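You operate a simulated robot arm through the tools that you are given. There is no shell and no other tool. Be economical: measure what you need, move in short steps, check, and stop when the job is done.

You run a simulated robot arm. Do the job below in one go: nothing can be reset, and whatever is moved stays where it is left.

JOB
Take the brown cards from the top of the steel bench and put it on the top of the long steel bench. Take the short brown guide block and leave it on the white bundle of blanks. Take the red brush on the clear side of the fitter bench and put it away on the top of the shelf on the post. Take the orange roll and put it on the top of the out rollers. Put the grey link on the top of the cable bench. Fetch the yellow pack and set it on the pad. Do these in any order.

Only the result counts: the job must be done as asked and must still hold three seconds after the hand-in. Knocking over, shifting, dropping, spilling or breaking anything else fails it.

ROBOT AND FRAMES
A 6-joint arm with a fingered hand on a trunk, on a base that drives. Base frame: it is fixed to the floor where the robot stands at the start and does not move with it; the origin is under the middle of the robot, x ahead of it, y to its left, z up; the surface under the hand at the start is at about z = 900. Readings come in mm, rad, newtons and seconds.
With the tool pointing down near the work surface it reaches from about 120 to 820 mm from the robot's upright axis, wherever it stands. Its first joint turns from -2.897 to 2.897 rad. Places, roughly: brown cards (6x9x3 cm) [500, -100, 900]; bundle of blanks [-4250, -750, 750]; grey link (9x4x3 cm) [-1400, 13100, 900]; orange roll [-7500, 11750, 750]; pad (40x30x1 cm) [-600, 13200, 900]; red brush (5x11x6 cm) [-5600, -800, 900]; short brown guide block [-5000, -750, 1000]; top of the cable bench (32x20 cm) [820, 10280, 900]; top of the long steel bench [700, 2400, 900]; top of the out rollers [-8000, 13300, 900]; top of the shelf on the post (25x15 cm) [-1100, 9540, 1560]; yellow pack (23x16x16 cm) [-1000, 13200, 900]. Payload 4 kg.
The tool frame sits at the grasp point between the pads (the TCP): z along the fingers, y along the line on which they close. The tips reach 20 mm beyond it. Largest opening 140 mm; the body of the gripper starts 54 mm behind the TCP. The gripper is a hand of 3 fingers: y runs from the thumb to the fingers, the wrist lies at [0, 0, -215] in the tool frame, and closing takes about 1.5 s.
Orientation is that of the tool frame in the base frame, as [roll, pitch, yaw] about the fixed x, y, z axes, in that order (R = Rz(yaw) Ry(pitch) Rx(roll)). With the fingers straight down and closing along the base's y, the tool's x points along the base's -x, its y along +y and its z along -z.

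CONTROLS
- The arm moves only by the tool drive_tool. Its argument "increments" is a list of rows, each a list of 2 entries, a list of its own where there are three numbers: the shift along the tool's x, y, z in cm, then the turn, a rotation vector about the tool's x, y, z in rad. In form: [[[tx, ty, tz], [ax, ay, az]], ...]. A call has 1 to 20 rows; each row is the pose to reach, as a shift and turn from the pose commanded when the call began, along the tool's axes at that moment. "jaw" is the opening in per cent of the stroke, from 0 (shut) to 100 (fully open), set as the call begins (left out, the last holds). A row lasts 0.2 s, in which the tool goes at most 50 mm and 0.15 rad; a call with a longer step from one row to the next is refused whole, and so is a gripper value outside its range. Where a pose cannot be reached the arm comes as near as it can. A force on the tool above 40 N (or 10 N above the force at the start of the call, whichever is more), or a blocked arm, ends the call early, and 0.2 s more pass. Each finger travels about 45 mm/s and halts on what it meets, pressing with about 31 N; the grip force reading is that of the motor and also rises with nothing between the fingers. The clock runs only during rows and for 0.2 s after the last one: add rows that repeat a pose to give the fingers time. The reply holds the time, the measured pose of the TCP, the force on the tool along the base axes, the opening and the grip force, in the units named above and with some noise, with the torque about the TCP (base axes, N m) and any sound that the robot's microphone picked up, and new pictures: "show" is both (left out), scene, wrist or none.
- Cameras (640 x 400 px; columns grow to the right, rows downward): "scene" is now at [46.6, 146.1, 1559.6]; the picture's right is [-0.60, -0.80, 0.00], its down [-0.51, 0.38, -0.78] and it looks along [0.62, -0.46, -0.63] (base axes); focal length 250 px, centre (320, 200). "wrist" rides on the gripper at [74, -43, -79] in the tool frame; the picture's right is [0.50, 0.87, 0.00], its down [-0.59, 0.34, -0.73] and it looks along [-0.64, 0.37, 0.68] (tool axes); focal length 275 px, centre (320, 200). There is no depth. A picture from a camera that has moved, and an enlarged one, comes with that camera's place and axes in the base frame and with its lens. The place of the scene camera against the robot may be out by one fixed shift of up to 12 mm in any direction.
- slide_trunk(by): slides the trunk up (or, below 0, down) by that many mm; the arm and the scene camera ride with it, the base frame stays. It gives what a move gives, with no picture.
- steer(legs): drives the robot by 1 to 6 legs, each [ahead, left, turn to the left] in mm, mm and rad, along the robot's own axes; the way and the turn of a leg run together, so that a leg with both is an arc; at most 1500 mm and 3.142 rad a leg. The arm and the cameras ride along, it lands a little off, and it stops where it bumps. It gives what a move gives, and a new picture of the scene camera.
- set_grasp(shape): the hand has 3 fingers and takes this shape, open, in about a second: jaw (thumb against the fingers, like two jaws); tri (thumb and two fingers); tip (a fingertip pinch); poke (one finger out to press); point (the index stretched); flat (the hand flat); cup (the hand cupped); fist (a fist). The gripper value then closes the fingers along that shape, each until it touches; the sizes above hold for jaw. It gives what a move gives, with no picture.
- turn_head(pan, tilt): turns the head with the scene camera to pan (to the left, within 2.094 rad either way) and tilt (down, from -0.506 to 1.204), counted from straight ahead of the robot. It gives what a move gives, and a new picture of the scene camera.
- zoom(camera, box): a new picture of the part [left, top, right, bottom] of that camera's present view, enlarged. The clock stands still meanwhile.
- finish_job(): hands the job in; it is judged then, once.

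Go step by step. Nothing tells you exact positions but the pictures and the camera data: compare them with the known pose of the tool, close in by small moves and look again before you grip or let go. The budget is 186 turns and 260 pictures, counting those below and the enlarged ones. Unless the task says otherwise, let go and move clear before handing in, and close with one line.

The tools are called after "Emit:" as a command line: name --argument value ..., lists and objects as JSON in quotes. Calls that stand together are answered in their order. drive_tool: Moves the arm, as the interface text tells. Its arguments: {"type":"object","properties":{"increments":{"type":"array"},"jaw":{"type":"number"},"show":{"type":"string","enum":["both","scene","wrist","none"]}},"required":["increments"]} The other tools are called the same way: slide_trunk (by) slides the trunk up or down; set_grasp (shape) gives the hand a shape; steer (legs) drives the base; turn_head (pan, tilt) turns the head that bears the scene camera; zoom (camera, box) takes an enlarged picture of a part of a camera's view; finish_job () hands the job in.

At the start:

```text
time_s: 0.0
tool_pos: [387.0, -295.7, 1197.0]
orientation: [3.141, -0.001, 3.141]
contact_force: [0.6, 0.2, 0.2]
ft_torque: [-0.01, 0.0, 0.0]
grip_width: 139.8
grasp_force: 0.0
shape: jaw
trunk travel left (down, up): [-150.0, 440.0]
robot x, y, heading: [-1.7, 1.6, 0.0]
head pan, tilt: [-0.639, 0.682]
```

scene: 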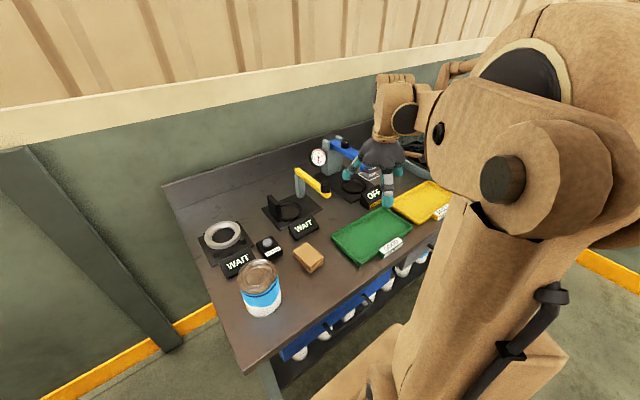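
wrist: 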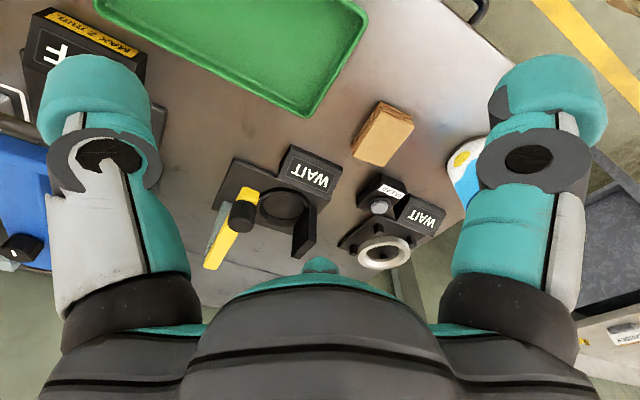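

The brown cards seem to lie near [472, -130] on the steel bench. I'll enlarge both views to get their orientation.

Emit:
zoom --camera "wrist" --box '[300, 60, 460, 200]'

Emit:
zoom --camera "scene" --box '[220, 190, 400, 330]'

```text
2.86 times, centred on (380, 130) of wrist
camera zoom: at [312.5, -339.4, 1276.4], right [-0.5, 0.87, 0.0], down [0.59, 0.34, 0.73], along [0.64, 0.37, -0.68], focal length 786 px, centre (149, 400)
```

zoom: 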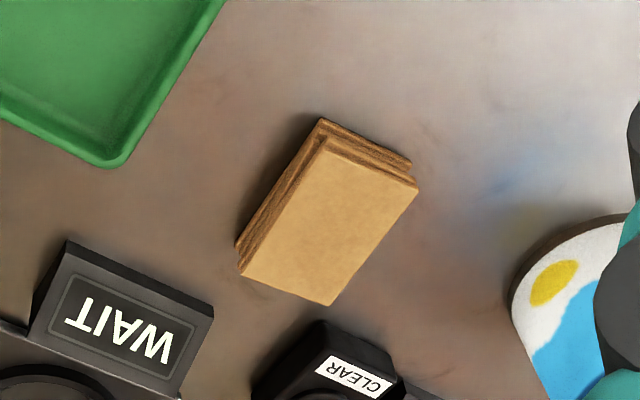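

```text
2.86 times, centred on (310, 260) of scene
camera zoom: at [46.6, 146.1, 1559.6], right [-0.6, -0.8, 0.0], down [-0.51, 0.38, -0.78], along [0.62, -0.46, -0.63], focal length 713 px, centre (349, 29)
```

zoom: 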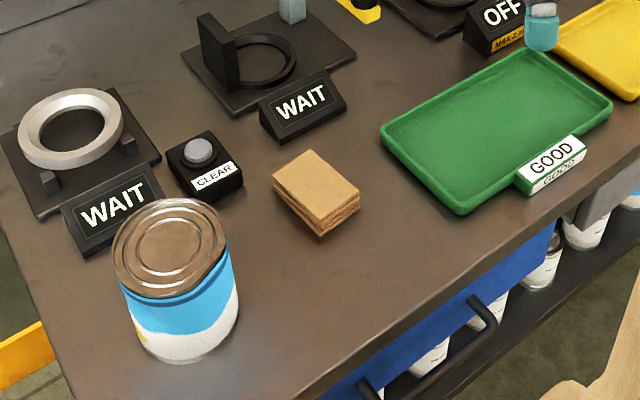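

The cards' top centres near [478, -135], with the long side turned about 0.11 rad from x. I'll move to a point above them and look again.

Emit:
drive_tool --increments '[[[-1.5, 2.7, 2.5], [0, 0, -0.02]], [[-3, 5.4, 5], [0, 0, -0.04]], [[-4.5, 8, 7.5], [0, 0, -0.06]], [[-6, 10.7, 10], [0, 0, -0.08]], [[-7.5, 13.4, 12.5], [0, 0, -0.1]], [[-9.1, 16.07, 15.7], [0, 0, -0.11]], [[-9.1, 16.07, 15.7], [0, 0, -0.11]], [[-9.1, 16.07, 15.7], [0, 0, -0.11]]]'

```text
time_s: 1.8
tool_pos: [478.5, -135.5, 1038.8]
orientation: [-3.141, 0.0, -3.03]
contact_force: [-0.5, 0.4, 0.5]
ft_torque: [-0.01, 0.01, -0.01]
grip_width: 139.7
grasp_force: 0.2
shape: jaw
trunk travel left (down, up): [-150.0, 440.0]
robot x, y, heading: [-0.5, 1.8, 0.001]
head pan, tilt: [-0.639, 0.682]
camera scene: at [46.7, 146.2, 1559.6], right [-0.6, -0.8, 0.0], down [-0.51, 0.38, -0.78], along [0.62, -0.46, -0.63], focal length 250 px, centre (320, 200)
camera wrist: at [410.0, -186.9, 1119.0], right [-0.59, 0.81, 0.0], down [0.55, 0.4, 0.73], along [0.59, 0.43, -0.68], focal length 275 px, centre (320, 200)
```

scene: 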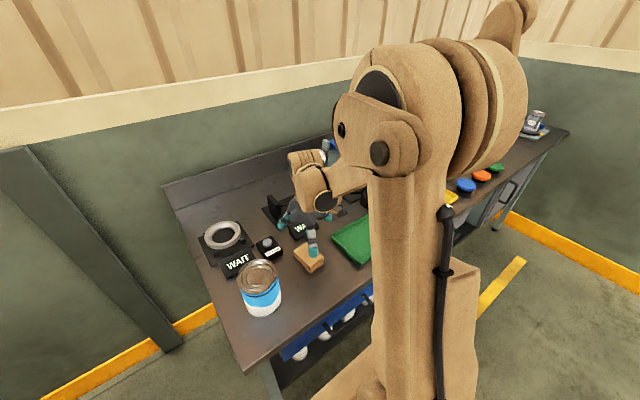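
wrist: 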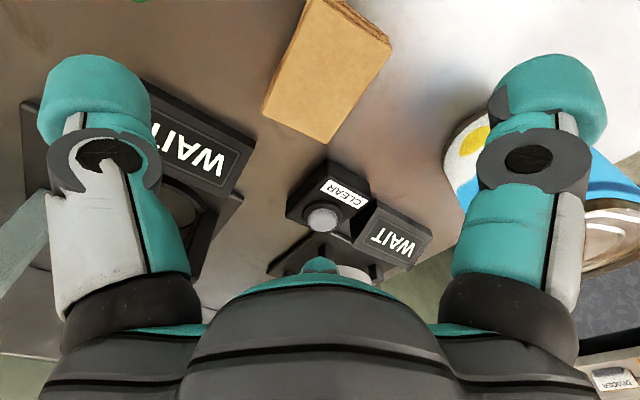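

The cards' centre comes out at [477, -134], right under the tool. I'll descend straight and close.

Emit:
drive_tool --increments '[[[0, 0.1, 3], [0, 0, 0]], [[0, 0.15, 6], [0, 0, 0]], [[0, 0.15, 9], [0, 0, 0]], [[0, 0.15, 10.5], [0, 0, 0]], [[0, 0.15, 11.6], [0, 0, 0]], [[0, 0.15, 11.6], [0, 0, 0]]]' --show "none"

Emit:
drive_tool --increments '[[[0, 0, 0], [0, 0, 0]], [[0, 0, 0], [0, 0, 0]], [[0, 0, 0], [0, 0, 0]], [[0, 0, 0], [0, 0, 0]], [[0, 0, 0], [0, 0, 0]], [[0, 0, 0], [0, 0, 0]], [[0, 0, 0], [0, 0, 0]]]' --jaw 0

```text
time_s: 2.9
tool_pos: [475.0, -138.4, 934.6]
orientation: [-3.137, 0.002, -3.04]
contact_force: [-11.9, -13.6, 28.1]
ft_torque: [1.68, -2.11, -0.24]
grip_width: 140.2
grasp_force: 0.0
shape: jaw
trunk travel left (down, up): [-150.0, 440.0]
robot x, y, heading: [-1.8, 0.2, -0.001]
head pan, tilt: [-0.639, 0.682]
stopped in row 5: the force on the tool passed its limit at 50 N (the readings are from after the stop); the commanded pose is now the measured one
```

```text
time_s: 3.8
tool_pos: [473.1, -140.2, 933.3]
orientation: [-3.137, 0.002, -3.043]
contact_force: [-13.6, -9.5, 26.4]
ft_torque: [1.54, -1.98, 0.15]
grip_width: 82.2
grasp_force: 0.0
shape: jaw
trunk travel left (down, up): [-150.0, 440.0]
robot x, y, heading: [0.9, -3.0, -0.004]
head pan, tilt: [-0.639, 0.682]
stopped in row 4: the force on the tool passed its limit at 44 N (the readings are from after the stop); the commanded pose is now the measured one
camera scene: at [42.4, 144.7, 1559.8], right [-0.6, -0.8, 0.0], down [-0.5, 0.38, -0.78], along [0.62, -0.46, -0.63], focal length 250 px, centre (320, 200)
camera wrist: at [404.0, -189.7, 1013.7], right [-0.58, 0.81, 0.0], down [0.55, 0.4, 0.73], along [0.6, 0.43, -0.68], focal length 275 px, centre (320, 200)
```

scene: 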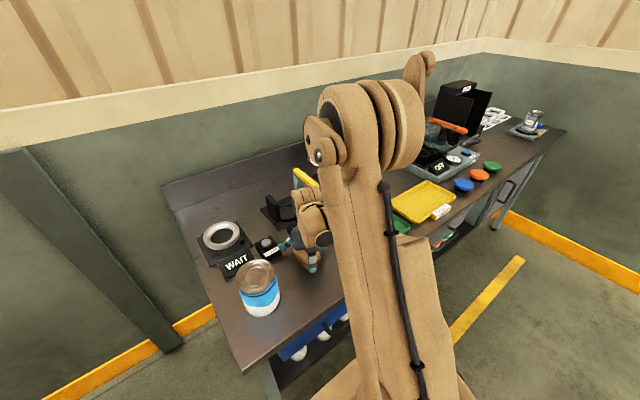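
wrist: 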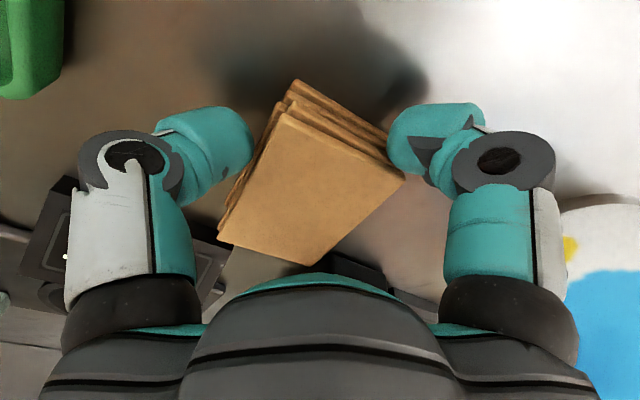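

The third finger (the hand has a thumb and two side-by-side fingers) seems to have met the CLEAR box beside the cards. I'll open slightly, lift clear, and look at the box and the finger spacing.

Emit:
drive_tool --increments '[[[0, 0, -0.5], [0, 0, 0]], [[0, 0, -2], [0, 0, 0]], [[0, 0, -5], [0, 0, 0]], [[0, 0, -9], [0, 0, 0]], [[0, 0, -13], [0, 0, 0]], [[0, 0, -13], [0, 0, 0]]]' --jaw 60

```text
time_s: 5.2
tool_pos: [476.3, -139.4, 1063.1]
orientation: [-3.138, 0.0, -3.038]
contact_force: [0.4, 0.9, -0.3]
ft_torque: [0.01, 0.0, 0.04]
grip_width: 83.8
grasp_force: 0.1
shape: jaw
trunk travel left (down, up): [-150.0, 440.0]
robot x, y, heading: [3.5, -0.7, -0.001]
head pan, tilt: [-0.639, 0.682]
camera scene: at [47.1, 145.5, 1559.6], right [-0.6, -0.8, 0.0], down [-0.51, 0.38, -0.78], along [0.62, -0.46, -0.63], focal length 250 px, centre (320, 200)
camera wrist: at [407.2, -189.1, 1141.7], right [-0.59, 0.81, 0.0], down [0.55, 0.4, 0.73], along [0.6, 0.43, -0.68], focal length 275 px, centre (320, 200)
```

scene: 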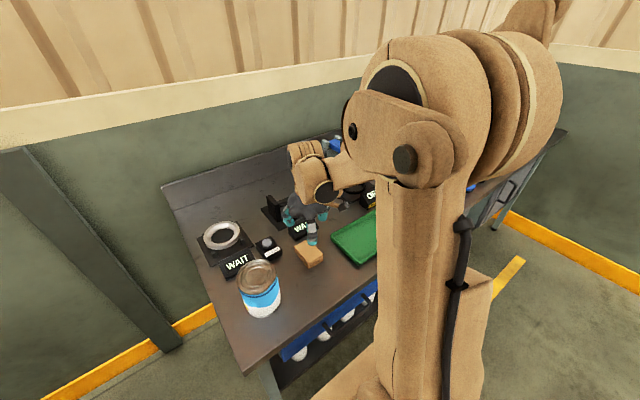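
wrist: 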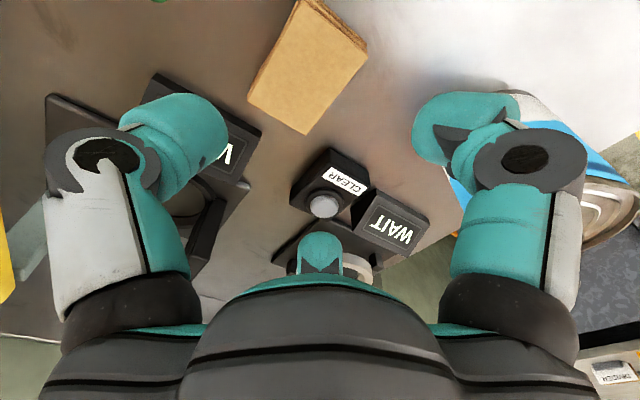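

The CLEAR box looks in place; the three fingers open radially around the palm. I'll rise a bit and look at what the other grasp shapes do with the fingers.

Emit:
set_grasp --shape "tip"

Emit:
zoom --camera "wrist" --box '[0, 0, 640, 400]'

Emit:
set_grasp --shape "tri"

Emit:
zoom --camera "wrist" --box '[0, 0, 640, 400]'

Emit:
set_grasp --shape "jaw"

Emit:
zoom --camera "wrist" --box '[0, 0, 640, 400]'

```text
time_s: 6.1
tool_pos: [477.2, -139.3, 1062.5]
orientation: [-3.138, -0.001, -3.038]
contact_force: [-0.1, -0.3, -0.5]
ft_torque: [0.03, -0.01, -0.02]
grip_width: 140.1
grasp_force: 0.1
shape: tip
trunk travel left (down, up): [-150.0, 440.0]
robot x, y, heading: [-1.7, -3.3, -0.008]
head pan, tilt: [-0.639, 0.682]
```

```text
1.00 times, centred on (320, 200) of wrist (not enlarged: the box is as wide or as high as the picture)
camera zoom: at [407.1, -189.0, 1141.5], right [-0.59, 0.81, 0.0], down [0.55, 0.4, 0.73], along [0.6, 0.43, -0.68], focal length 275 px, centre (320, 200)
```

zoom: 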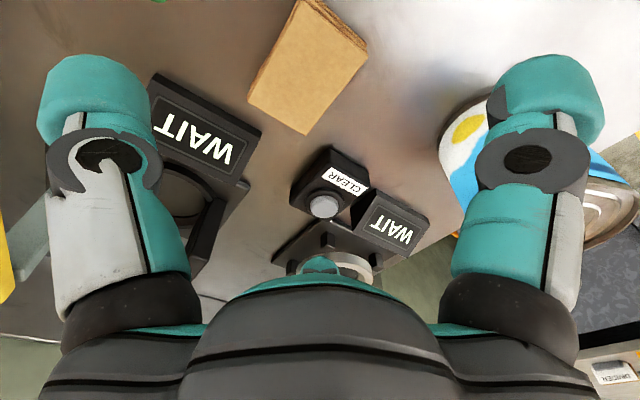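

```text
time_s: 7.0
tool_pos: [476.6, -138.3, 1062.5]
orientation: [-3.137, 0.002, -3.039]
contact_force: [0.1, -0.1, 0.9]
ft_torque: [0.02, 0.01, 0.0]
grip_width: 139.7
grasp_force: 0.1
shape: tri
trunk travel left (down, up): [-150.0, 440.0]
robot x, y, heading: [-0.0, 0.1, -0.006]
head pan, tilt: [-0.639, 0.682]
```

```text
1.00 times, centred on (320, 200) of wrist (not enlarged: the box is as wide or as high as the picture)
camera zoom: at [407.1, -189.0, 1141.5], right [-0.59, 0.81, 0.0], down [0.55, 0.4, 0.73], along [0.6, 0.43, -0.68], focal length 275 px, centre (320, 200)
```

zoom: 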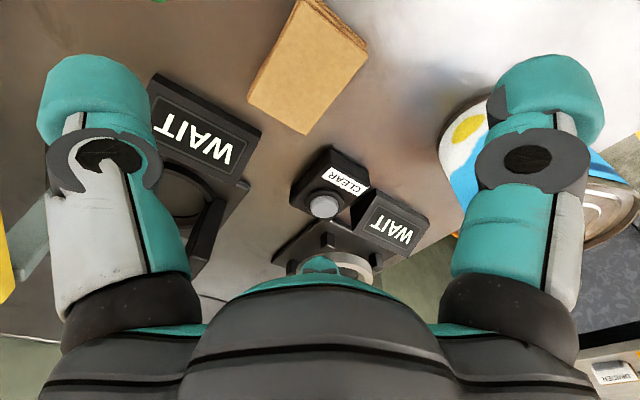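

```text
time_s: 7.9
tool_pos: [476.8, -138.1, 1061.9]
orientation: [-3.138, 0.0, -3.039]
contact_force: [-0.2, -0.7, -0.6]
ft_torque: [-0.01, 0.03, 0.03]
grip_width: 140.2
grasp_force: 0.1
shape: jaw
trunk travel left (down, up): [-150.0, 440.0]
robot x, y, heading: [-4.7, -0.3, -0.004]
head pan, tilt: [-0.639, 0.682]
```

```text
1.00 times, centred on (320, 200) of wrist (not enlarged: the box is as wide or as high as the picture)
camera zoom: at [407.1, -189.0, 1141.5], right [-0.59, 0.81, 0.0], down [0.55, 0.4, 0.73], along [0.6, 0.43, -0.68], focal length 275 px, centre (320, 200)
```

zoom: 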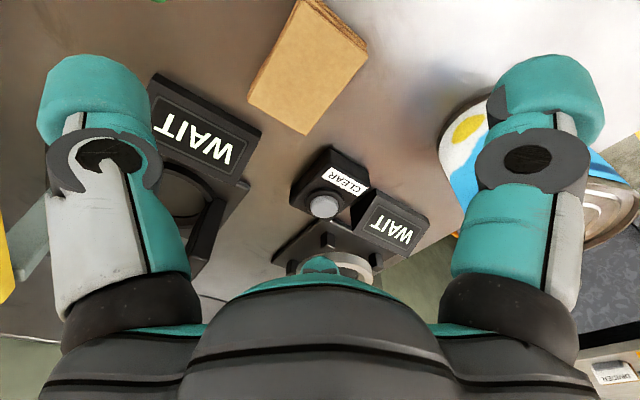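

All shapes open radially alike, with fingers 120° apart. So I'll turn the hand 90° to put the thumb on the near short end and the fingers on the two long sides, partly closed to stay clear of the CLEAR box.

Emit:
drive_tool --increments '[[[0.1, 0.1, 0], [0, 0, 0.145]], [[0.2, 0.2, 0], [0, 0, 0.29]], [[0.3, 0.3, 0], [0, 0, 0.435]], [[0.38, 0.43, 0], [0, 0, 0.58]], [[0.38, 0.43, 0], [0, 0, 0.725]], [[0.38, 0.43, 0], [0, 0, 0.87]], [[0.38, 0.43, 0], [0, 0, 1.015]], [[0.38, 0.43, 0], [0, 0, 1.16]], [[0.38, 0.43, 0], [0, 0, 1.305]], [[0.38, 0.43, 0], [0, 0, 1.45]], [[0.38, 0.43, 0], [0, 0, 1.571]], [[0.38, 0.43, 0], [0, 0, 1.571]], [[0.38, 0.43, 0], [0, 0, 1.571]]]' --jaw 75 --show "wrist"

```text
time_s: 10.7
tool_pos: [472.7, -134.1, 1063.1]
orientation: [-3.14, 0.005, 1.672]
contact_force: [-0.1, -0.2, 0.5]
ft_torque: [0.01, -0.04, -0.02]
grip_width: 105.8
grasp_force: 0.2
shape: jaw
trunk travel left (down, up): [-150.0, 440.0]
robot x, y, heading: [2.5, -3.1, -0.005]
head pan, tilt: [-0.639, 0.682]
camera wrist: at [422.7, -64.4, 1141.7], right [0.81, 0.58, 0.0], down [0.4, -0.55, 0.74], along [0.43, -0.6, -0.68], focal length 275 px, centre (320, 200)
```

wrist: 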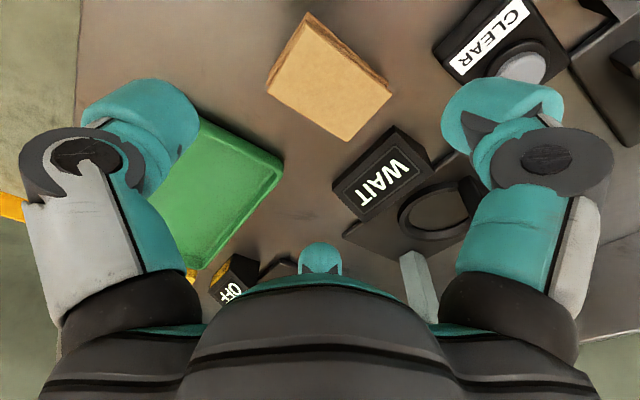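

The cards have shifted slightly: now about [487, -143] and nearly aligned with x. I'll enlarge to see how the stack lies.

Emit:
zoom --camera "wrist" --box '[240, 0, 420, 150]'

```text
2.67 times, centred on (330, 75) of wrist
camera zoom: at [422.7, -64.4, 1141.7], right [0.81, 0.58, 0.0], down [0.4, -0.55, 0.74], along [0.43, -0.6, -0.68], focal length 734 px, centre (293, 533)
```

zoom: 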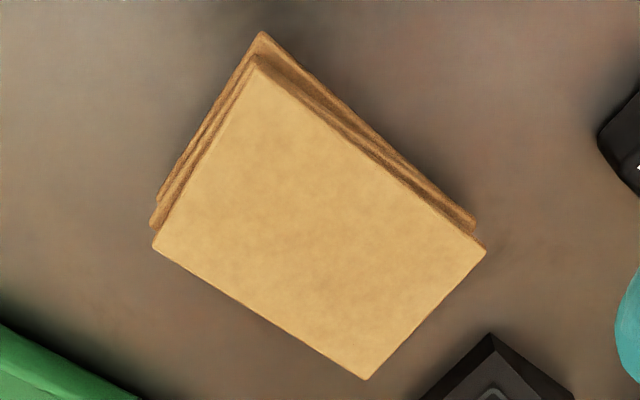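

The stack centre is [489, -144] with almost no yaw. I'll align to it, narrow to 65% and descend.

Emit:
drive_tool --increments '[[[-0.5, 0.26, 2], [0, 0, 0.05]], [[-1.08, 0.52, 5], [0, 0, 0.1]], [[-1.08, 0.52, 8], [0, 0, 0.1]], [[-1.08, 0.52, 10], [0, 0, 0.1]], [[-1.08, 0.52, 12], [0, 0, 0.1]], [[-1.08, 0.52, 13.3], [0, 0, 0.1]], [[-1.08, 0.52, 13.8], [0, 0, 0.1]], [[-1.08, 0.52, 13.8], [0, 0, 0.1]]]' --jaw 65 --show "wrist"

```text
time_s: 12.5
tool_pos: [480.8, -143.4, 922.8]
orientation: [-3.141, 0.005, 1.573]
contact_force: [-1.1, -0.5, 0.2]
ft_torque: [-0.01, 0.0, -0.03]
grip_width: 91.4
grasp_force: 0.1
shape: jaw
trunk travel left (down, up): [-150.0, 440.0]
robot x, y, heading: [2.4, -3.4, 0.002]
head pan, tilt: [-0.639, 0.682]
camera wrist: at [437.1, -70.7, 1003.1], right [0.86, 0.5, 0.0], down [0.34, -0.58, 0.74], along [0.37, -0.64, -0.68], focal length 275 px, centre (320, 200)
```

wrist: 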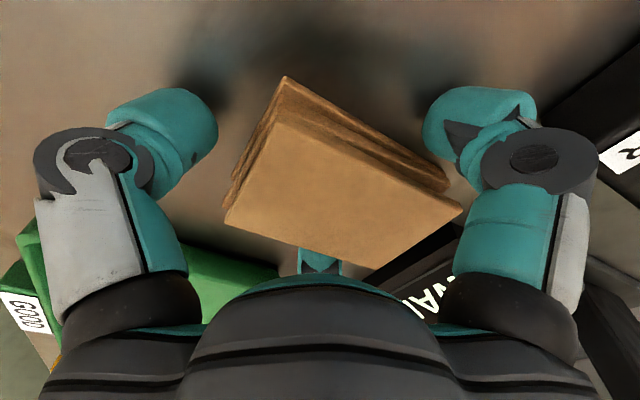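

Clear of everything with the stack between the fingers. Closing now.

Emit:
drive_tool --increments '[[[0, 0, 0], [0, 0, 0]], [[0, 0, 0], [0, 0, 0]], [[0, 0, 0], [0, 0, 0]], [[0, 0, 0], [0, 0, 0]], [[0, 0, 0], [0, 0, 0]], [[0, 0, 0], [0, 0, 0]], [[0, 0, 0], [0, 0, 0]]]' --jaw 0 --show "wrist"

```text
time_s: 14.1
tool_pos: [480.1, -144.7, 923.9]
orientation: [-3.141, 0.002, 1.572]
contact_force: [0.4, 0.1, 0.9]
ft_torque: [-0.03, -0.01, -0.01]
grip_width: 61.0
grasp_force: 30.9
shape: jaw
trunk travel left (down, up): [-150.0, 440.0]
robot x, y, heading: [1.8, -2.2, 0.0]
head pan, tilt: [-0.639, 0.682]
camera wrist: at [437.1, -70.7, 1003.2], right [0.86, 0.5, 0.0], down [0.34, -0.58, 0.74], along [0.37, -0.64, -0.68], focal length 275 px, centre (320, 200)
```

wrist: 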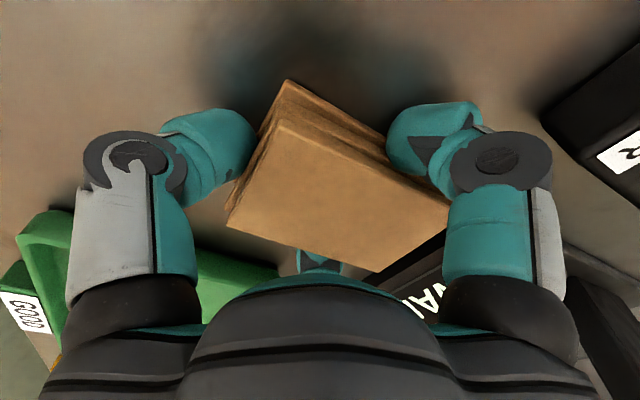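

The grip holds at 61 mm and 31 N. Lifting.

Emit:
drive_tool --increments '[[[0, 0, -1], [0, 0, 0]], [[0, 0, -4], [0, 0, 0]], [[0, 0, -8], [0, 0, 0]], [[0, 0, -12], [0, 0, 0]], [[0, 0, -16], [0, 0, 0]], [[0, 0, -20], [0, 0, 0]], [[0, 0, -20], [0, 0, 0]]]'

```text
time_s: 15.7
tool_pos: [481.0, -142.0, 1125.8]
orientation: [3.14, 0.003, 1.572]
contact_force: [0.3, -0.5, -0.4]
ft_torque: [0.01, 0.02, 0.01]
grip_width: 60.5
grasp_force: 31.3
shape: jaw
trunk travel left (down, up): [-150.0, 440.0]
robot x, y, heading: [1.4, -0.5, -0.003]
head pan, tilt: [-0.639, 0.682]
camera scene: at [47.0, 145.5, 1559.6], right [-0.6, -0.8, 0.0], down [-0.51, 0.38, -0.78], along [0.62, -0.46, -0.63], focal length 250 px, centre (320, 200)
camera wrist: at [437.9, -68.8, 1205.0], right [0.86, 0.5, 0.0], down [0.34, -0.58, 0.74], along [0.37, -0.64, -0.68], focal length 275 px, centre (320, 200)
```

scene: 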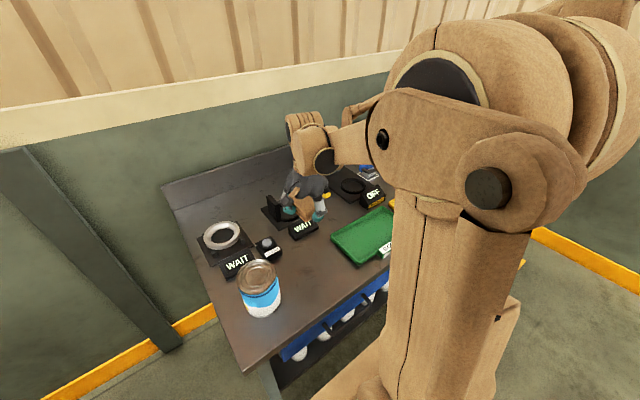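
wrist: 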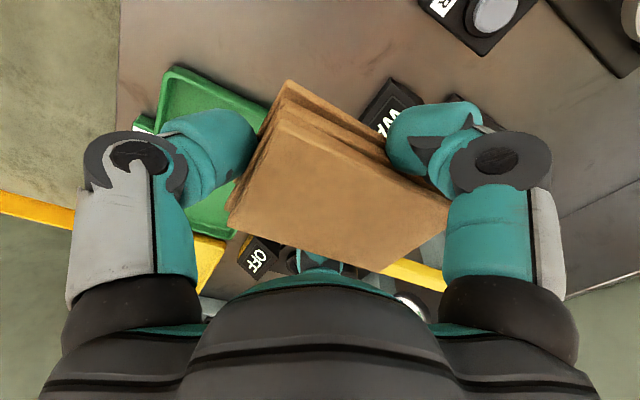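

The cards are held. Next I look left toward the long steel bench before driving.

Emit:
turn_head --pan 1.2 --tilt 0.35

Emit:
turn_head --pan 2.09 --tilt 0.2

```text
time_s: 17.5
tool_pos: [482.5, -142.6, 1125.3]
orientation: [-3.141, 0.004, 1.574]
contact_force: [0.1, 0.0, 0.6]
ft_torque: [0.01, 0.01, 0.04]
grip_width: 60.6
grasp_force: 30.2
shape: jaw
trunk travel left (down, up): [-150.0, 440.0]
robot x, y, heading: [-0.2, 1.0, -0.006]
head pan, tilt: [1.201, 0.351]
camera scene: at [12.2, 283.5, 1589.5], right [0.93, -0.36, 0.0], down [-0.13, -0.32, -0.94], along [0.34, 0.87, -0.34], focal length 250 px, centre (320, 200)
```

scene: 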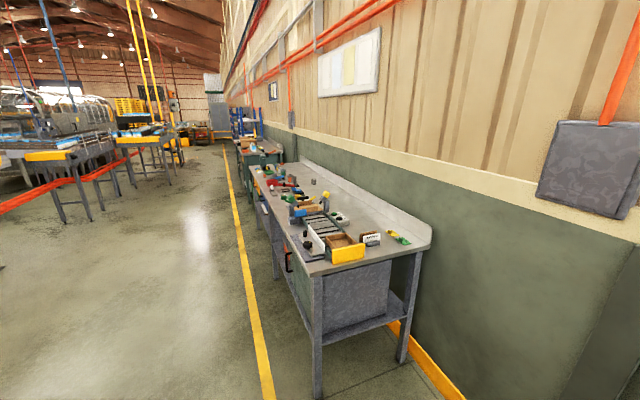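

```text
time_s: 18.7
tool_pos: [481.1, -142.3, 1125.3]
orientation: [3.141, 0.003, 1.572]
contact_force: [0.6, -0.1, -0.6]
ft_torque: [0.01, 0.0, -0.01]
grip_width: 60.9
grasp_force: 30.7
shape: jaw
trunk travel left (down, up): [-150.0, 440.0]
robot x, y, heading: [6.0, -1.9, -0.006]
head pan, tilt: [2.089, 0.201]
camera scene: at [-67.6, 278.0, 1603.5], right [0.87, 0.49, 0.0], down [0.1, -0.17, -0.98], along [-0.48, 0.85, -0.2], focal length 250 px, centre (320, 200)
```

scene: 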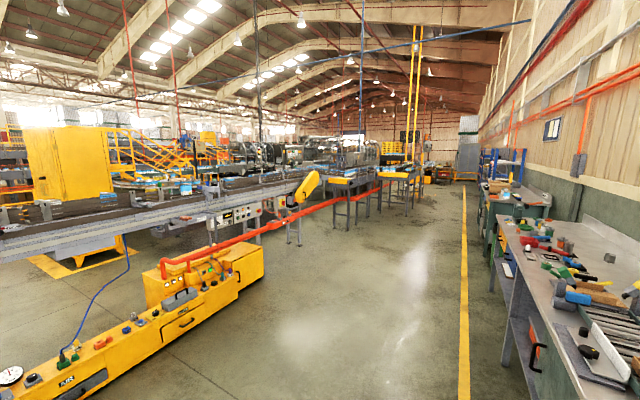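

The long bench begins near y = 1200 with its front at x ≈ 300. I'll raise the trunk for clearance, then drive left about 1450 mm and look down on it.

Emit:
slide_trunk --by 150

Emit:
steer --legs '[[0, 1450, 0]]'

Emit:
turn_head --pan 0.1 --tilt 0.8

```text
time_s: 20.5
tool_pos: [481.2, -142.3, 1275.5]
orientation: [3.14, 0.003, 1.572]
contact_force: [-0.3, -0.6, -0.7]
ft_torque: [0.01, 0.02, -0.02]
grip_width: 60.9
grasp_force: 31.2
shape: jaw
trunk travel left (down, up): [-300.0, 290.0]
robot x, y, heading: [-3.2, 0.6, -0.006]
head pan, tilt: [2.089, 0.201]
```

```text
time_s: 27.7
tool_pos: [505.8, 1301.7, 1275.2]
orientation: [3.141, 0.002, 1.537]
contact_force: [0.4, -0.6, 0.3]
ft_torque: [-0.04, -0.01, -0.03]
grip_width: 61.0
grasp_force: 31.2
shape: jaw
trunk travel left (down, up): [-300.0, 290.0]
robot x, y, heading: [29.2, 1460.7, -0.037]
head pan, tilt: [2.089, 0.201]
camera scene: at [-27.3, 1741.5, 1753.5], right [0.89, 0.46, 0.0], down [0.09, -0.18, -0.98], along [-0.45, 0.87, -0.2], focal length 250 px, centre (320, 200)
```

scene: 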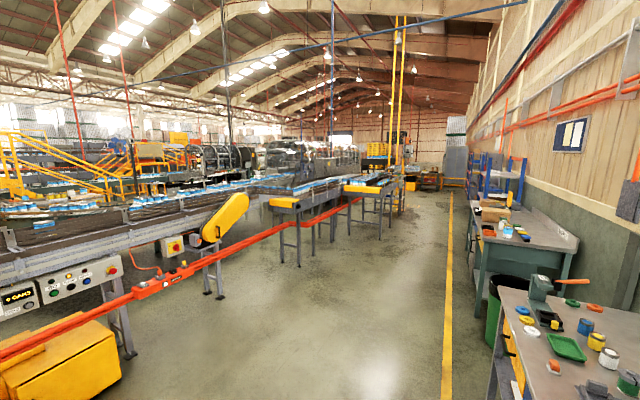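

```text
time_s: 29.6
tool_pos: [507.1, 1301.8, 1275.2]
orientation: [-3.141, 0.003, 1.537]
contact_force: [0.4, -0.1, 0.1]
ft_torque: [0.0, 0.0, 0.02]
grip_width: 60.8
grasp_force: 31.5
shape: jaw
trunk travel left (down, up): [-300.0, 290.0]
robot x, y, heading: [30.0, 1463.9, -0.04]
head pan, tilt: [0.099, 0.799]
camera scene: at [96.2, 1663.4, 1699.9], right [0.06, -1.0, 0.0], down [-0.72, -0.04, -0.7], along [0.7, 0.04, -0.72], focal length 250 px, centre (320, 200)
```

scene: 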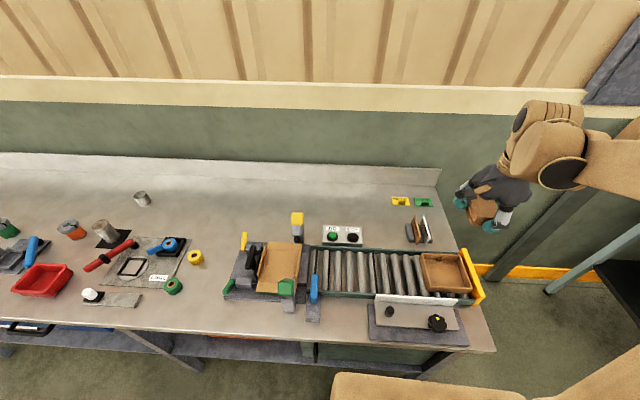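

There is a clear spot on the bench near [745, 2150]. I'll drive left about 850 mm, correct the heading and look again.

Emit:
steer --legs '[[0, 850, 0.04]]'

```text
time_s: 34.1
tool_pos: [526.5, 2166.4, 1275.5]
orientation: [3.14, 0.004, 1.582]
contact_force: [0.0, -0.4, 0.0]
ft_torque: [-0.02, 0.03, -0.03]
grip_width: 61.0
grasp_force: 30.9
shape: jaw
trunk travel left (down, up): [-300.0, 290.0]
robot x, y, heading: [45.3, 2301.8, 0.004]
head pan, tilt: [0.099, 0.799]
camera scene: at [100.5, 2509.9, 1699.8], right [0.11, -0.99, 0.0], down [-0.71, -0.08, -0.7], along [0.69, 0.07, -0.72], focal length 250 px, centre (320, 200)
```

scene: 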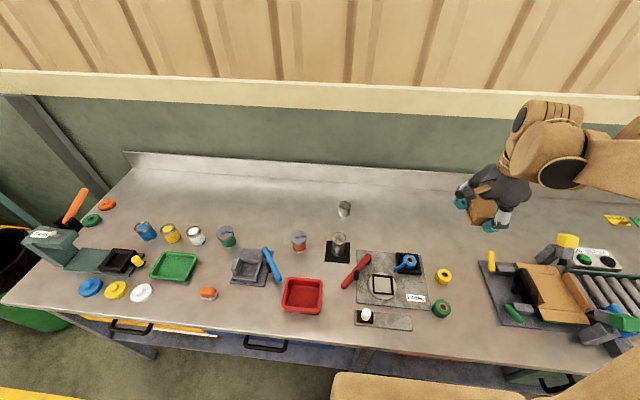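

The spot near [790, 2165] at the back is free all round. I'll extend to it and lower partway, then check with the wrist camera.

Emit:
drive_tool --increments '[[[0, 4.4, 0], [0, 0, 0]], [[0, 8.8, 0], [0, 0, 0]], [[0, 13.2, 0], [0, 0, 0]], [[0, 17.6, 0], [0, 0, 0]], [[0, 22, 2], [0, 0, 0]], [[0, 26.3, 4], [0, 0, 0]], [[0, 26.3, 8], [0, 0, 0]], [[0, 26.3, 12], [0, 0, 0]], [[0, 26.3, 16], [0, 0, 0]], [[0, 26.3, 20], [0, 0, 0]], [[0, 26.3, 20], [0, 0, 0]]]'

```text
time_s: 36.5
tool_pos: [789.1, 2169.6, 1074.5]
orientation: [3.14, 0.003, 1.581]
contact_force: [0.2, -0.5, -0.6]
ft_torque: [-0.03, 0.0, 0.01]
grip_width: 60.7
grasp_force: 30.9
shape: jaw
trunk travel left (down, up): [-300.0, 290.0]
robot x, y, heading: [41.0, 2305.5, 0.003]
head pan, tilt: [0.099, 0.799]
camera scene: at [100.1, 2509.3, 1699.9], right [0.11, -0.99, 0.0], down [-0.71, -0.08, -0.7], along [0.69, 0.07, -0.72], focal length 250 px, centre (320, 200)
camera wrist: at [746.3, 2242.1, 1154.8], right [0.86, 0.51, 0.0], down [0.35, -0.58, 0.74], along [0.38, -0.63, -0.68], focal length 275 px, centre (320, 200)
```

scene: 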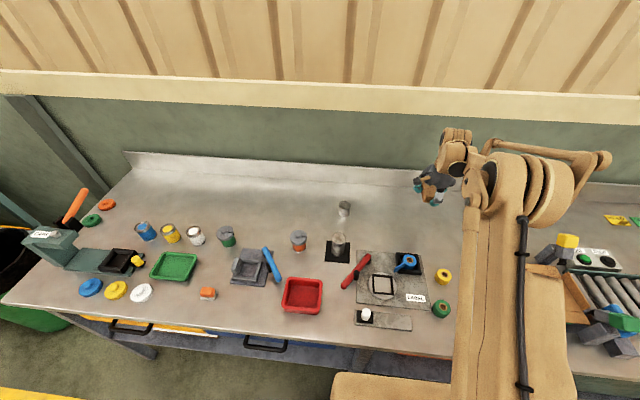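
wrist: 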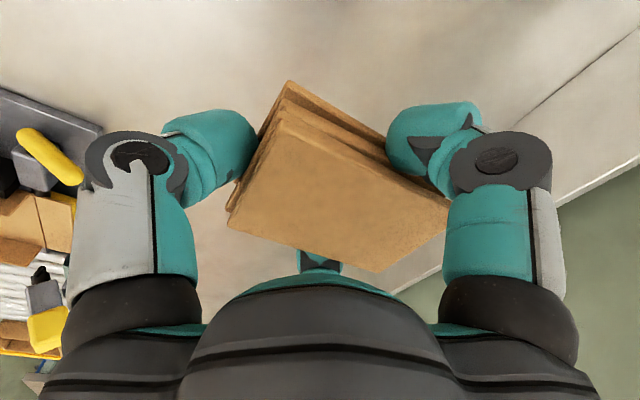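

Clear below. Lowering to the surface.

Emit:
drive_tool --increments '[[[0, 0, 4], [0, 0, 0]], [[0, 0, 8], [0, 0, 0]], [[0, 0, 12], [0, 0, 0]], [[0, 0, 14], [0, 0, 0]], [[0, 0, 14.7], [0, 0, 0]], [[0, 0, 15.0], [0, 0, 0]], [[0, 0, 15.0], [0, 0, 0]]]' --show "wrist"

```text
time_s: 38.1
tool_pos: [790.1, 2167.8, 924.5]
orientation: [-3.141, 0.006, 1.583]
contact_force: [0.5, -0.2, 0.0]
ft_torque: [0.03, 0.02, 0.0]
grip_width: 60.8
grasp_force: 31.1
shape: jaw
trunk travel left (down, up): [-300.0, 290.0]
robot x, y, heading: [45.7, 2303.0, 0.008]
head pan, tilt: [0.099, 0.799]
camera wrist: at [745.8, 2241.8, 1004.4], right [0.86, 0.51, 0.0], down [0.35, -0.58, 0.74], along [0.37, -0.63, -0.68], focal length 275 px, centre (320, 200)
```

wrist: 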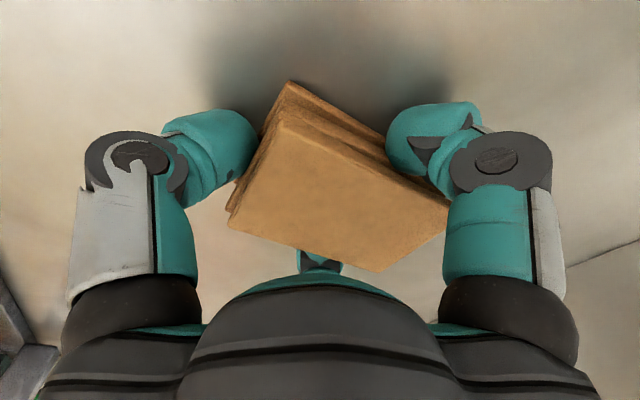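

Very near the surface; I'll creep down a few millimetres until I feel contact.

Emit:
drive_tool --increments '[[[0, 0, 0.15], [0, 0, 0]], [[0, 0, 0.3], [0, 0, 0]], [[0, 0, 0.3], [0, 0, 0]]]' --show "none"

```text
time_s: 38.9
tool_pos: [789.2, 2168.8, 922.6]
orientation: [-3.141, 0.003, 1.582]
contact_force: [0.5, -0.2, 3.7]
ft_torque: [0.0, 0.08, 0.03]
grip_width: 60.7
grasp_force: 30.8
shape: jaw
trunk travel left (down, up): [-300.0, 290.0]
robot x, y, heading: [41.4, 2299.6, 0.011]
head pan, tilt: [0.099, 0.799]
```

Contact is felt (3.7 N). Releasing and rising straight up.

Emit:
drive_tool --increments '[[[0, 0, 0], [0, 0, 0]], [[0, 0, 0], [0, 0, 0]], [[0, 0, 0], [0, 0, 0]], [[0, 0, 0], [0, 0, 0]], [[0, 0, -3], [0, 0, 0]], [[0, 0, -7], [0, 0, 0]], [[0, 0, -11], [0, 0, 0]], [[0, 0, -15], [0, 0, 0]], [[0, 0, -15], [0, 0, 0]]]' --jaw 80

```text
time_s: 40.9
tool_pos: [790.7, 2170.0, 1072.0]
orientation: [3.141, 0.004, 1.583]
contact_force: [-0.3, -0.7, 0.0]
ft_torque: [0.02, 0.0, 0.0]
grip_width: 111.6
grasp_force: 0.1
shape: jaw
trunk travel left (down, up): [-300.0, 290.0]
robot x, y, heading: [45.4, 2301.1, 0.007]
head pan, tilt: [0.099, 0.799]
camera scene: at [101.2, 2509.1, 1699.8], right [0.11, -0.99, 0.0], down [-0.71, -0.08, -0.7], along [0.69, 0.07, -0.72], focal length 250 px, centre (320, 200)
camera wrist: at [747.7, 2242.2, 1151.6], right [0.86, 0.51, 0.0], down [0.35, -0.58, 0.74], along [0.37, -0.63, -0.68], focal length 275 px, centre (320, 200)
```

scene: 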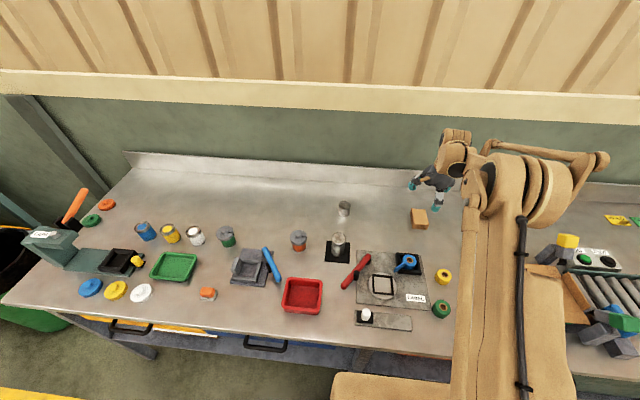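
wrist: 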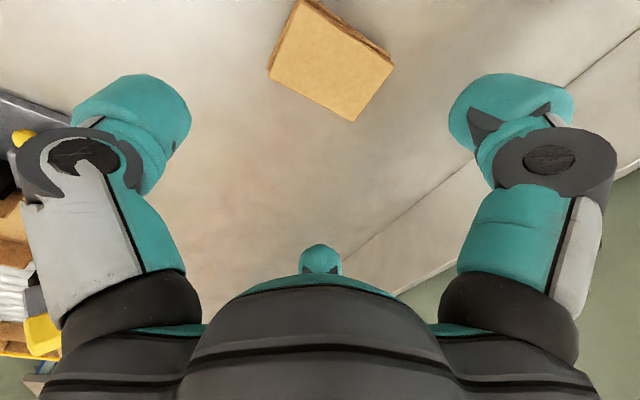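

The cards rest cleanly on the long bench. Now I retract the arm and head back to survey the area behind the start for the guide block, bundle and brush.

Emit:
drive_tool --increments '[[[0, 0, -4], [0, 0, 0]], [[0, 0, -8], [0, 0, 0]], [[0, 0, -12], [0, 0, 0]], [[0, 0, -16], [0, 0, 0]], [[0, -4, -18], [0, 0, 0]], [[0, -8.5, -20], [0, 0, 0]], [[0, -13, -20], [0, 0, 0]], [[0, -17.5, -20], [0, 0, 0]], [[0, -22, -20], [0, 0, 0]], [[0, -26.5, -20], [0, 0, 0]], [[0, -31, -20], [0, 0, 0]], [[0, -35, -20], [0, 0, 0]], [[0, -35, -20], [0, 0, 0]]]' --show "none"

Emit:
steer --legs '[[-150, -1150, 0], [0, -1150, 0], [0, 0, 3.14]]'

Emit:
turn_head --pan 0.5 --tilt 0.25

Emit:
turn_head --pan -0.5 --tilt 0.25

```text
time_s: 43.7
tool_pos: [439.0, 2163.8, 1271.1]
orientation: [-3.14, 0.004, 1.582]
contact_force: [0.3, 0.4, 0.5]
ft_torque: [0.03, -0.02, -0.02]
grip_width: 112.0
grasp_force: 0.1
shape: jaw
trunk travel left (down, up): [-300.0, 290.0]
robot x, y, heading: [47.0, 2305.0, 0.007]
head pan, tilt: [0.099, 0.799]
```

```text
time_s: 62.5
tool_pos: [-527.0, 141.4, 1271.6]
orientation: [-3.142, 0.004, -1.485]
contact_force: [0.7, 0.0, -0.6]
ft_torque: [-0.02, -0.01, 0.01]
grip_width: 111.7
grasp_force: 0.1
shape: jaw
trunk travel left (down, up): [-300.0, 290.0]
robot x, y, heading: [-125.3, 31.3, -3.062]
head pan, tilt: [0.099, 0.799]
camera scene: at [-168.9, -163.4, 1699.9], right [-0.18, 0.98, 0.0], down [0.71, 0.13, -0.7], along [-0.69, -0.12, -0.72], focal length 250 px, centre (320, 200)
```

scene: 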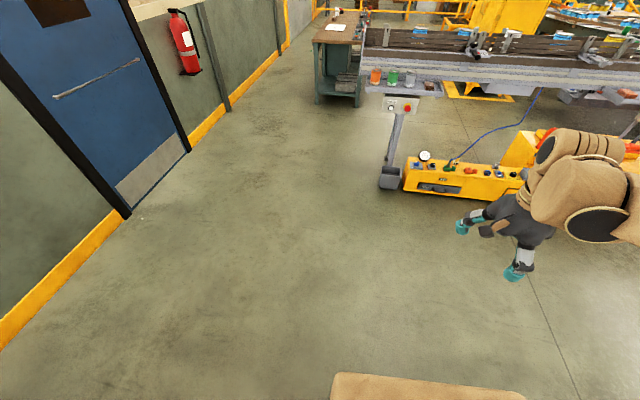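

```text
time_s: 63.5
tool_pos: [-526.6, 142.2, 1271.4]
orientation: [3.141, 0.003, -1.486]
contact_force: [-0.3, -0.2, 0.2]
ft_torque: [-0.03, 0.0, -0.02]
grip_width: 111.5
grasp_force: 0.0
shape: jaw
trunk travel left (down, up): [-300.0, 290.0]
robot x, y, heading: [-122.2, 32.8, -3.057]
head pan, tilt: [0.499, 0.25]
camera scene: at [-167.7, -200.0, 1748.9], right [-0.55, 0.84, 0.0], down [0.21, 0.14, -0.97], along [-0.81, -0.53, -0.25], focal length 250 px, centre (320, 200)
```

scene: 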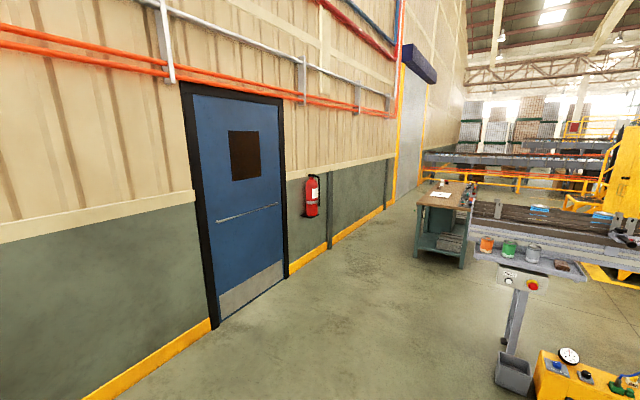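

```text
time_s: 64.8
tool_pos: [-526.1, 141.2, 1271.9]
orientation: [-3.141, 0.004, -1.485]
contact_force: [0.2, 0.6, -0.2]
ft_torque: [0.0, -0.02, 0.02]
grip_width: 111.7
grasp_force: 0.2
shape: jaw
trunk travel left (down, up): [-300.0, 290.0]
robot x, y, heading: [-122.3, 30.1, -3.059]
head pan, tilt: [-0.499, 0.25]
camera scene: at [-174.9, -111.0, 1749.0], right [0.41, 0.91, 0.0], down [0.23, -0.1, -0.97], along [-0.89, 0.39, -0.25], focal length 250 px, centre (320, 200)
```

scene: 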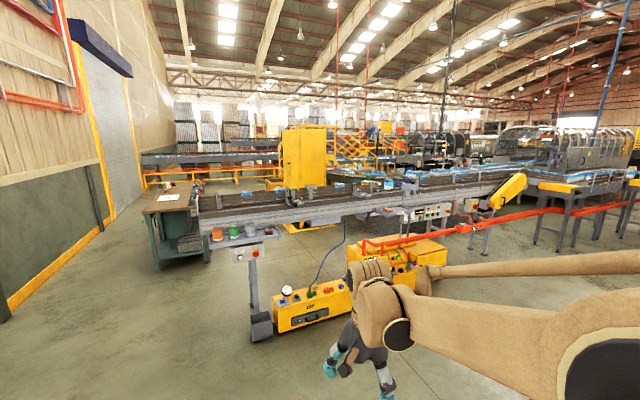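

There's a wood-top table near [-4500, -700]; I'll enlarge that region.

Emit:
zoom --camera "scene" --box '[130, 130, 330, 290]'

```text
2.50 times, centred on (230, 210) of scene
camera zoom: at [-174.9, -111.0, 1749.0], right [0.41, 0.91, 0.0], down [0.23, -0.1, -0.97], along [-0.89, 0.39, -0.25], focal length 624 px, centre (545, 175)
```

zoom: 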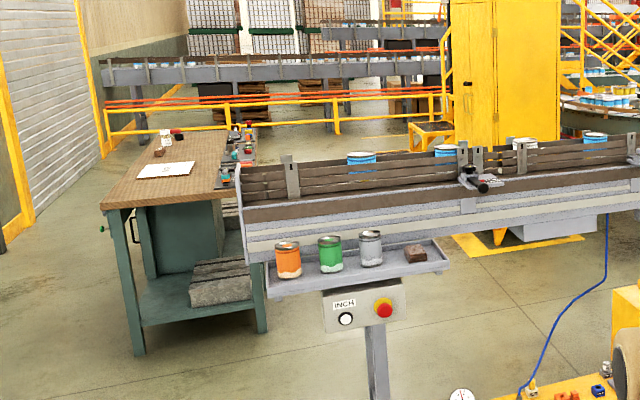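

The white paper bundle is on the wood-top bench, which spans y ≈ -870 to -290 with a free lane by the wall. I'll drive into that lane at y ≈ -1370 and look.

Emit:
steer --legs '[[0, 0, -0.082], [1000, 1000, 0], [1400, 400, 0]]'

Emit:
turn_head --pan -0.3 --tilt 0.3

```text
time_s: 79.2
tool_pos: [-2938.4, -1151.3, 1271.7]
orientation: [3.141, 0.003, -1.618]
contact_force: [0.3, -0.3, 0.1]
ft_torque: [-0.02, 0.0, -0.01]
grip_width: 111.7
grasp_force: 0.0
shape: jaw
trunk travel left (down, up): [-300.0, 290.0]
robot x, y, heading: [-2552.6, -1312.2, 3.085]
head pan, tilt: [-0.499, 0.25]
camera scene: at [-2624.7, -1450.1, 1748.9], right [0.52, 0.85, 0.0], down [0.21, -0.13, -0.97], along [-0.82, 0.51, -0.25], focal length 250 px, centre (320, 200)
```

scene: 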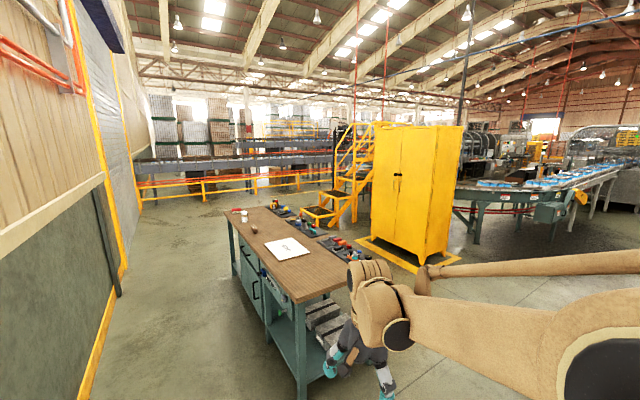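

```text
time_s: 79.9
tool_pos: [-2938.2, -1152.1, 1270.5]
orientation: [-3.141, 0.004, -1.62]
contact_force: [-0.6, -0.2, 0.6]
ft_torque: [0.0, 0.02, -0.01]
grip_width: 111.6
grasp_force: 0.1
shape: jaw
trunk travel left (down, up): [-300.0, 290.0]
robot x, y, heading: [-2555.4, -1311.0, 3.091]
head pan, tilt: [-0.3, 0.3]
camera scene: at [-2632.3, -1466.6, 1744.3], right [0.35, 0.94, 0.0], down [0.28, -0.1, -0.96], along [-0.9, 0.33, -0.3], focal length 250 px, centre (320, 200)
```

scene: 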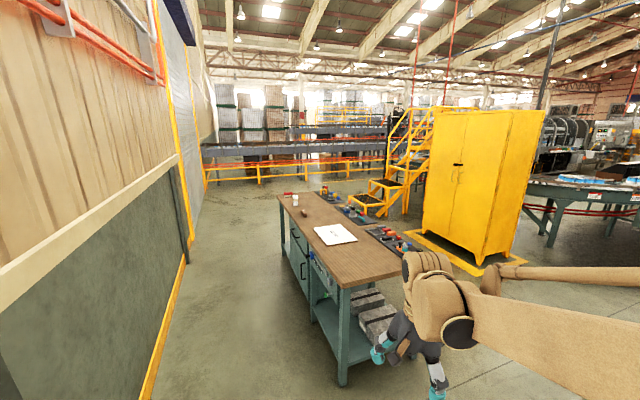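

Emit:
zoom --camera "scene" --box '[260, 170, 440, 290]'

```text
3.33 times, centred on (350, 230) of scene
camera zoom: at [-2632.3, -1466.6, 1744.3], right [0.35, 0.94, 0.0], down [0.28, -0.1, -0.96], along [-0.9, 0.33, -0.3], focal length 832 px, centre (220, 100)
```

zoom: 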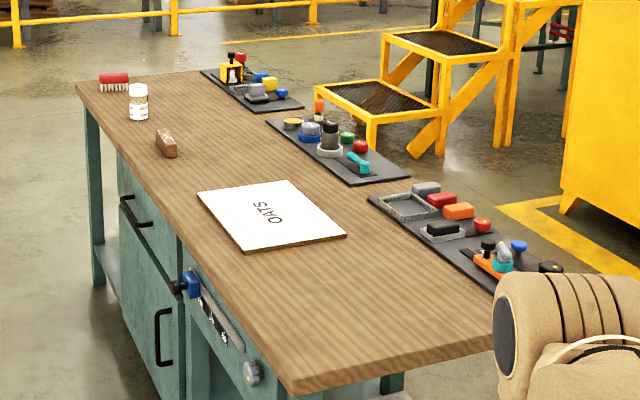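

The "OATS" bundle is about [-4290, -733], the brown block about [-4800, -833] and the red brush about [-5380, -856]. I'll drive along the lane and turn to face the bench between block and bundle.

Emit:
steer --legs '[[1000, 100, 0.05], [1000, 20, 0], [0, 0, -1.571]]'

Emit:
turn_head --pan 0.15 --tilt 0.75

```text
time_s: 93.8
tool_pos: [-4395.9, -1016.9, 1271.3]
orientation: [3.141, 0.004, 3.116]
contact_force: [1.1, 0.0, 0.3]
ft_torque: [0.0, 0.01, 0.0]
grip_width: 111.6
grasp_force: 0.0
shape: jaw
trunk travel left (down, up): [-300.0, 290.0]
robot x, y, heading: [-4549.2, -1406.1, 1.538]
head pan, tilt: [-0.3, 0.3]
camera scene: at [-4712.1, -1325.5, 1744.2], right [0.95, -0.32, 0.0], down [-0.1, -0.28, -0.96], along [0.31, 0.9, -0.3], focal length 250 px, centre (320, 200)
```

scene: 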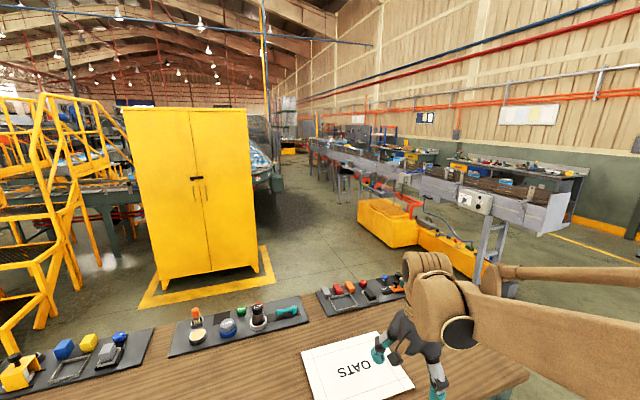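

```text
time_s: 94.7
tool_pos: [-4395.1, -1017.5, 1271.6]
orientation: [-3.141, 0.003, 3.117]
contact_force: [0.5, 0.6, 0.1]
ft_torque: [0.01, -0.02, 0.02]
grip_width: 111.7
grasp_force: 0.0
shape: jaw
trunk travel left (down, up): [-300.0, 290.0]
robot x, y, heading: [-4550.8, -1408.4, 1.539]
head pan, tilt: [0.15, 0.75]
camera scene: at [-4752.2, -1331.5, 1703.9], right [0.99, 0.12, 0.0], down [0.08, -0.68, -0.73], along [-0.09, 0.73, -0.68], focal length 250 px, centre (320, 200)
```

scene: 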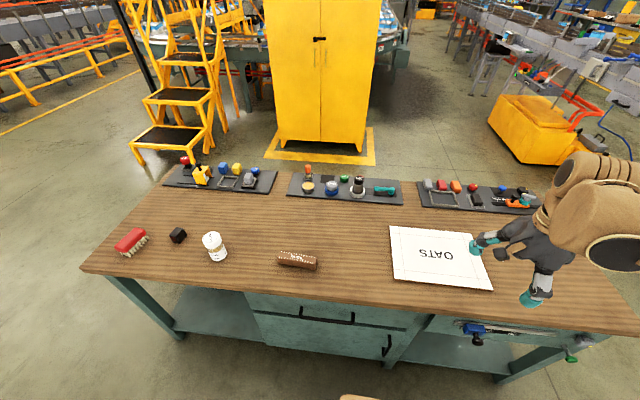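

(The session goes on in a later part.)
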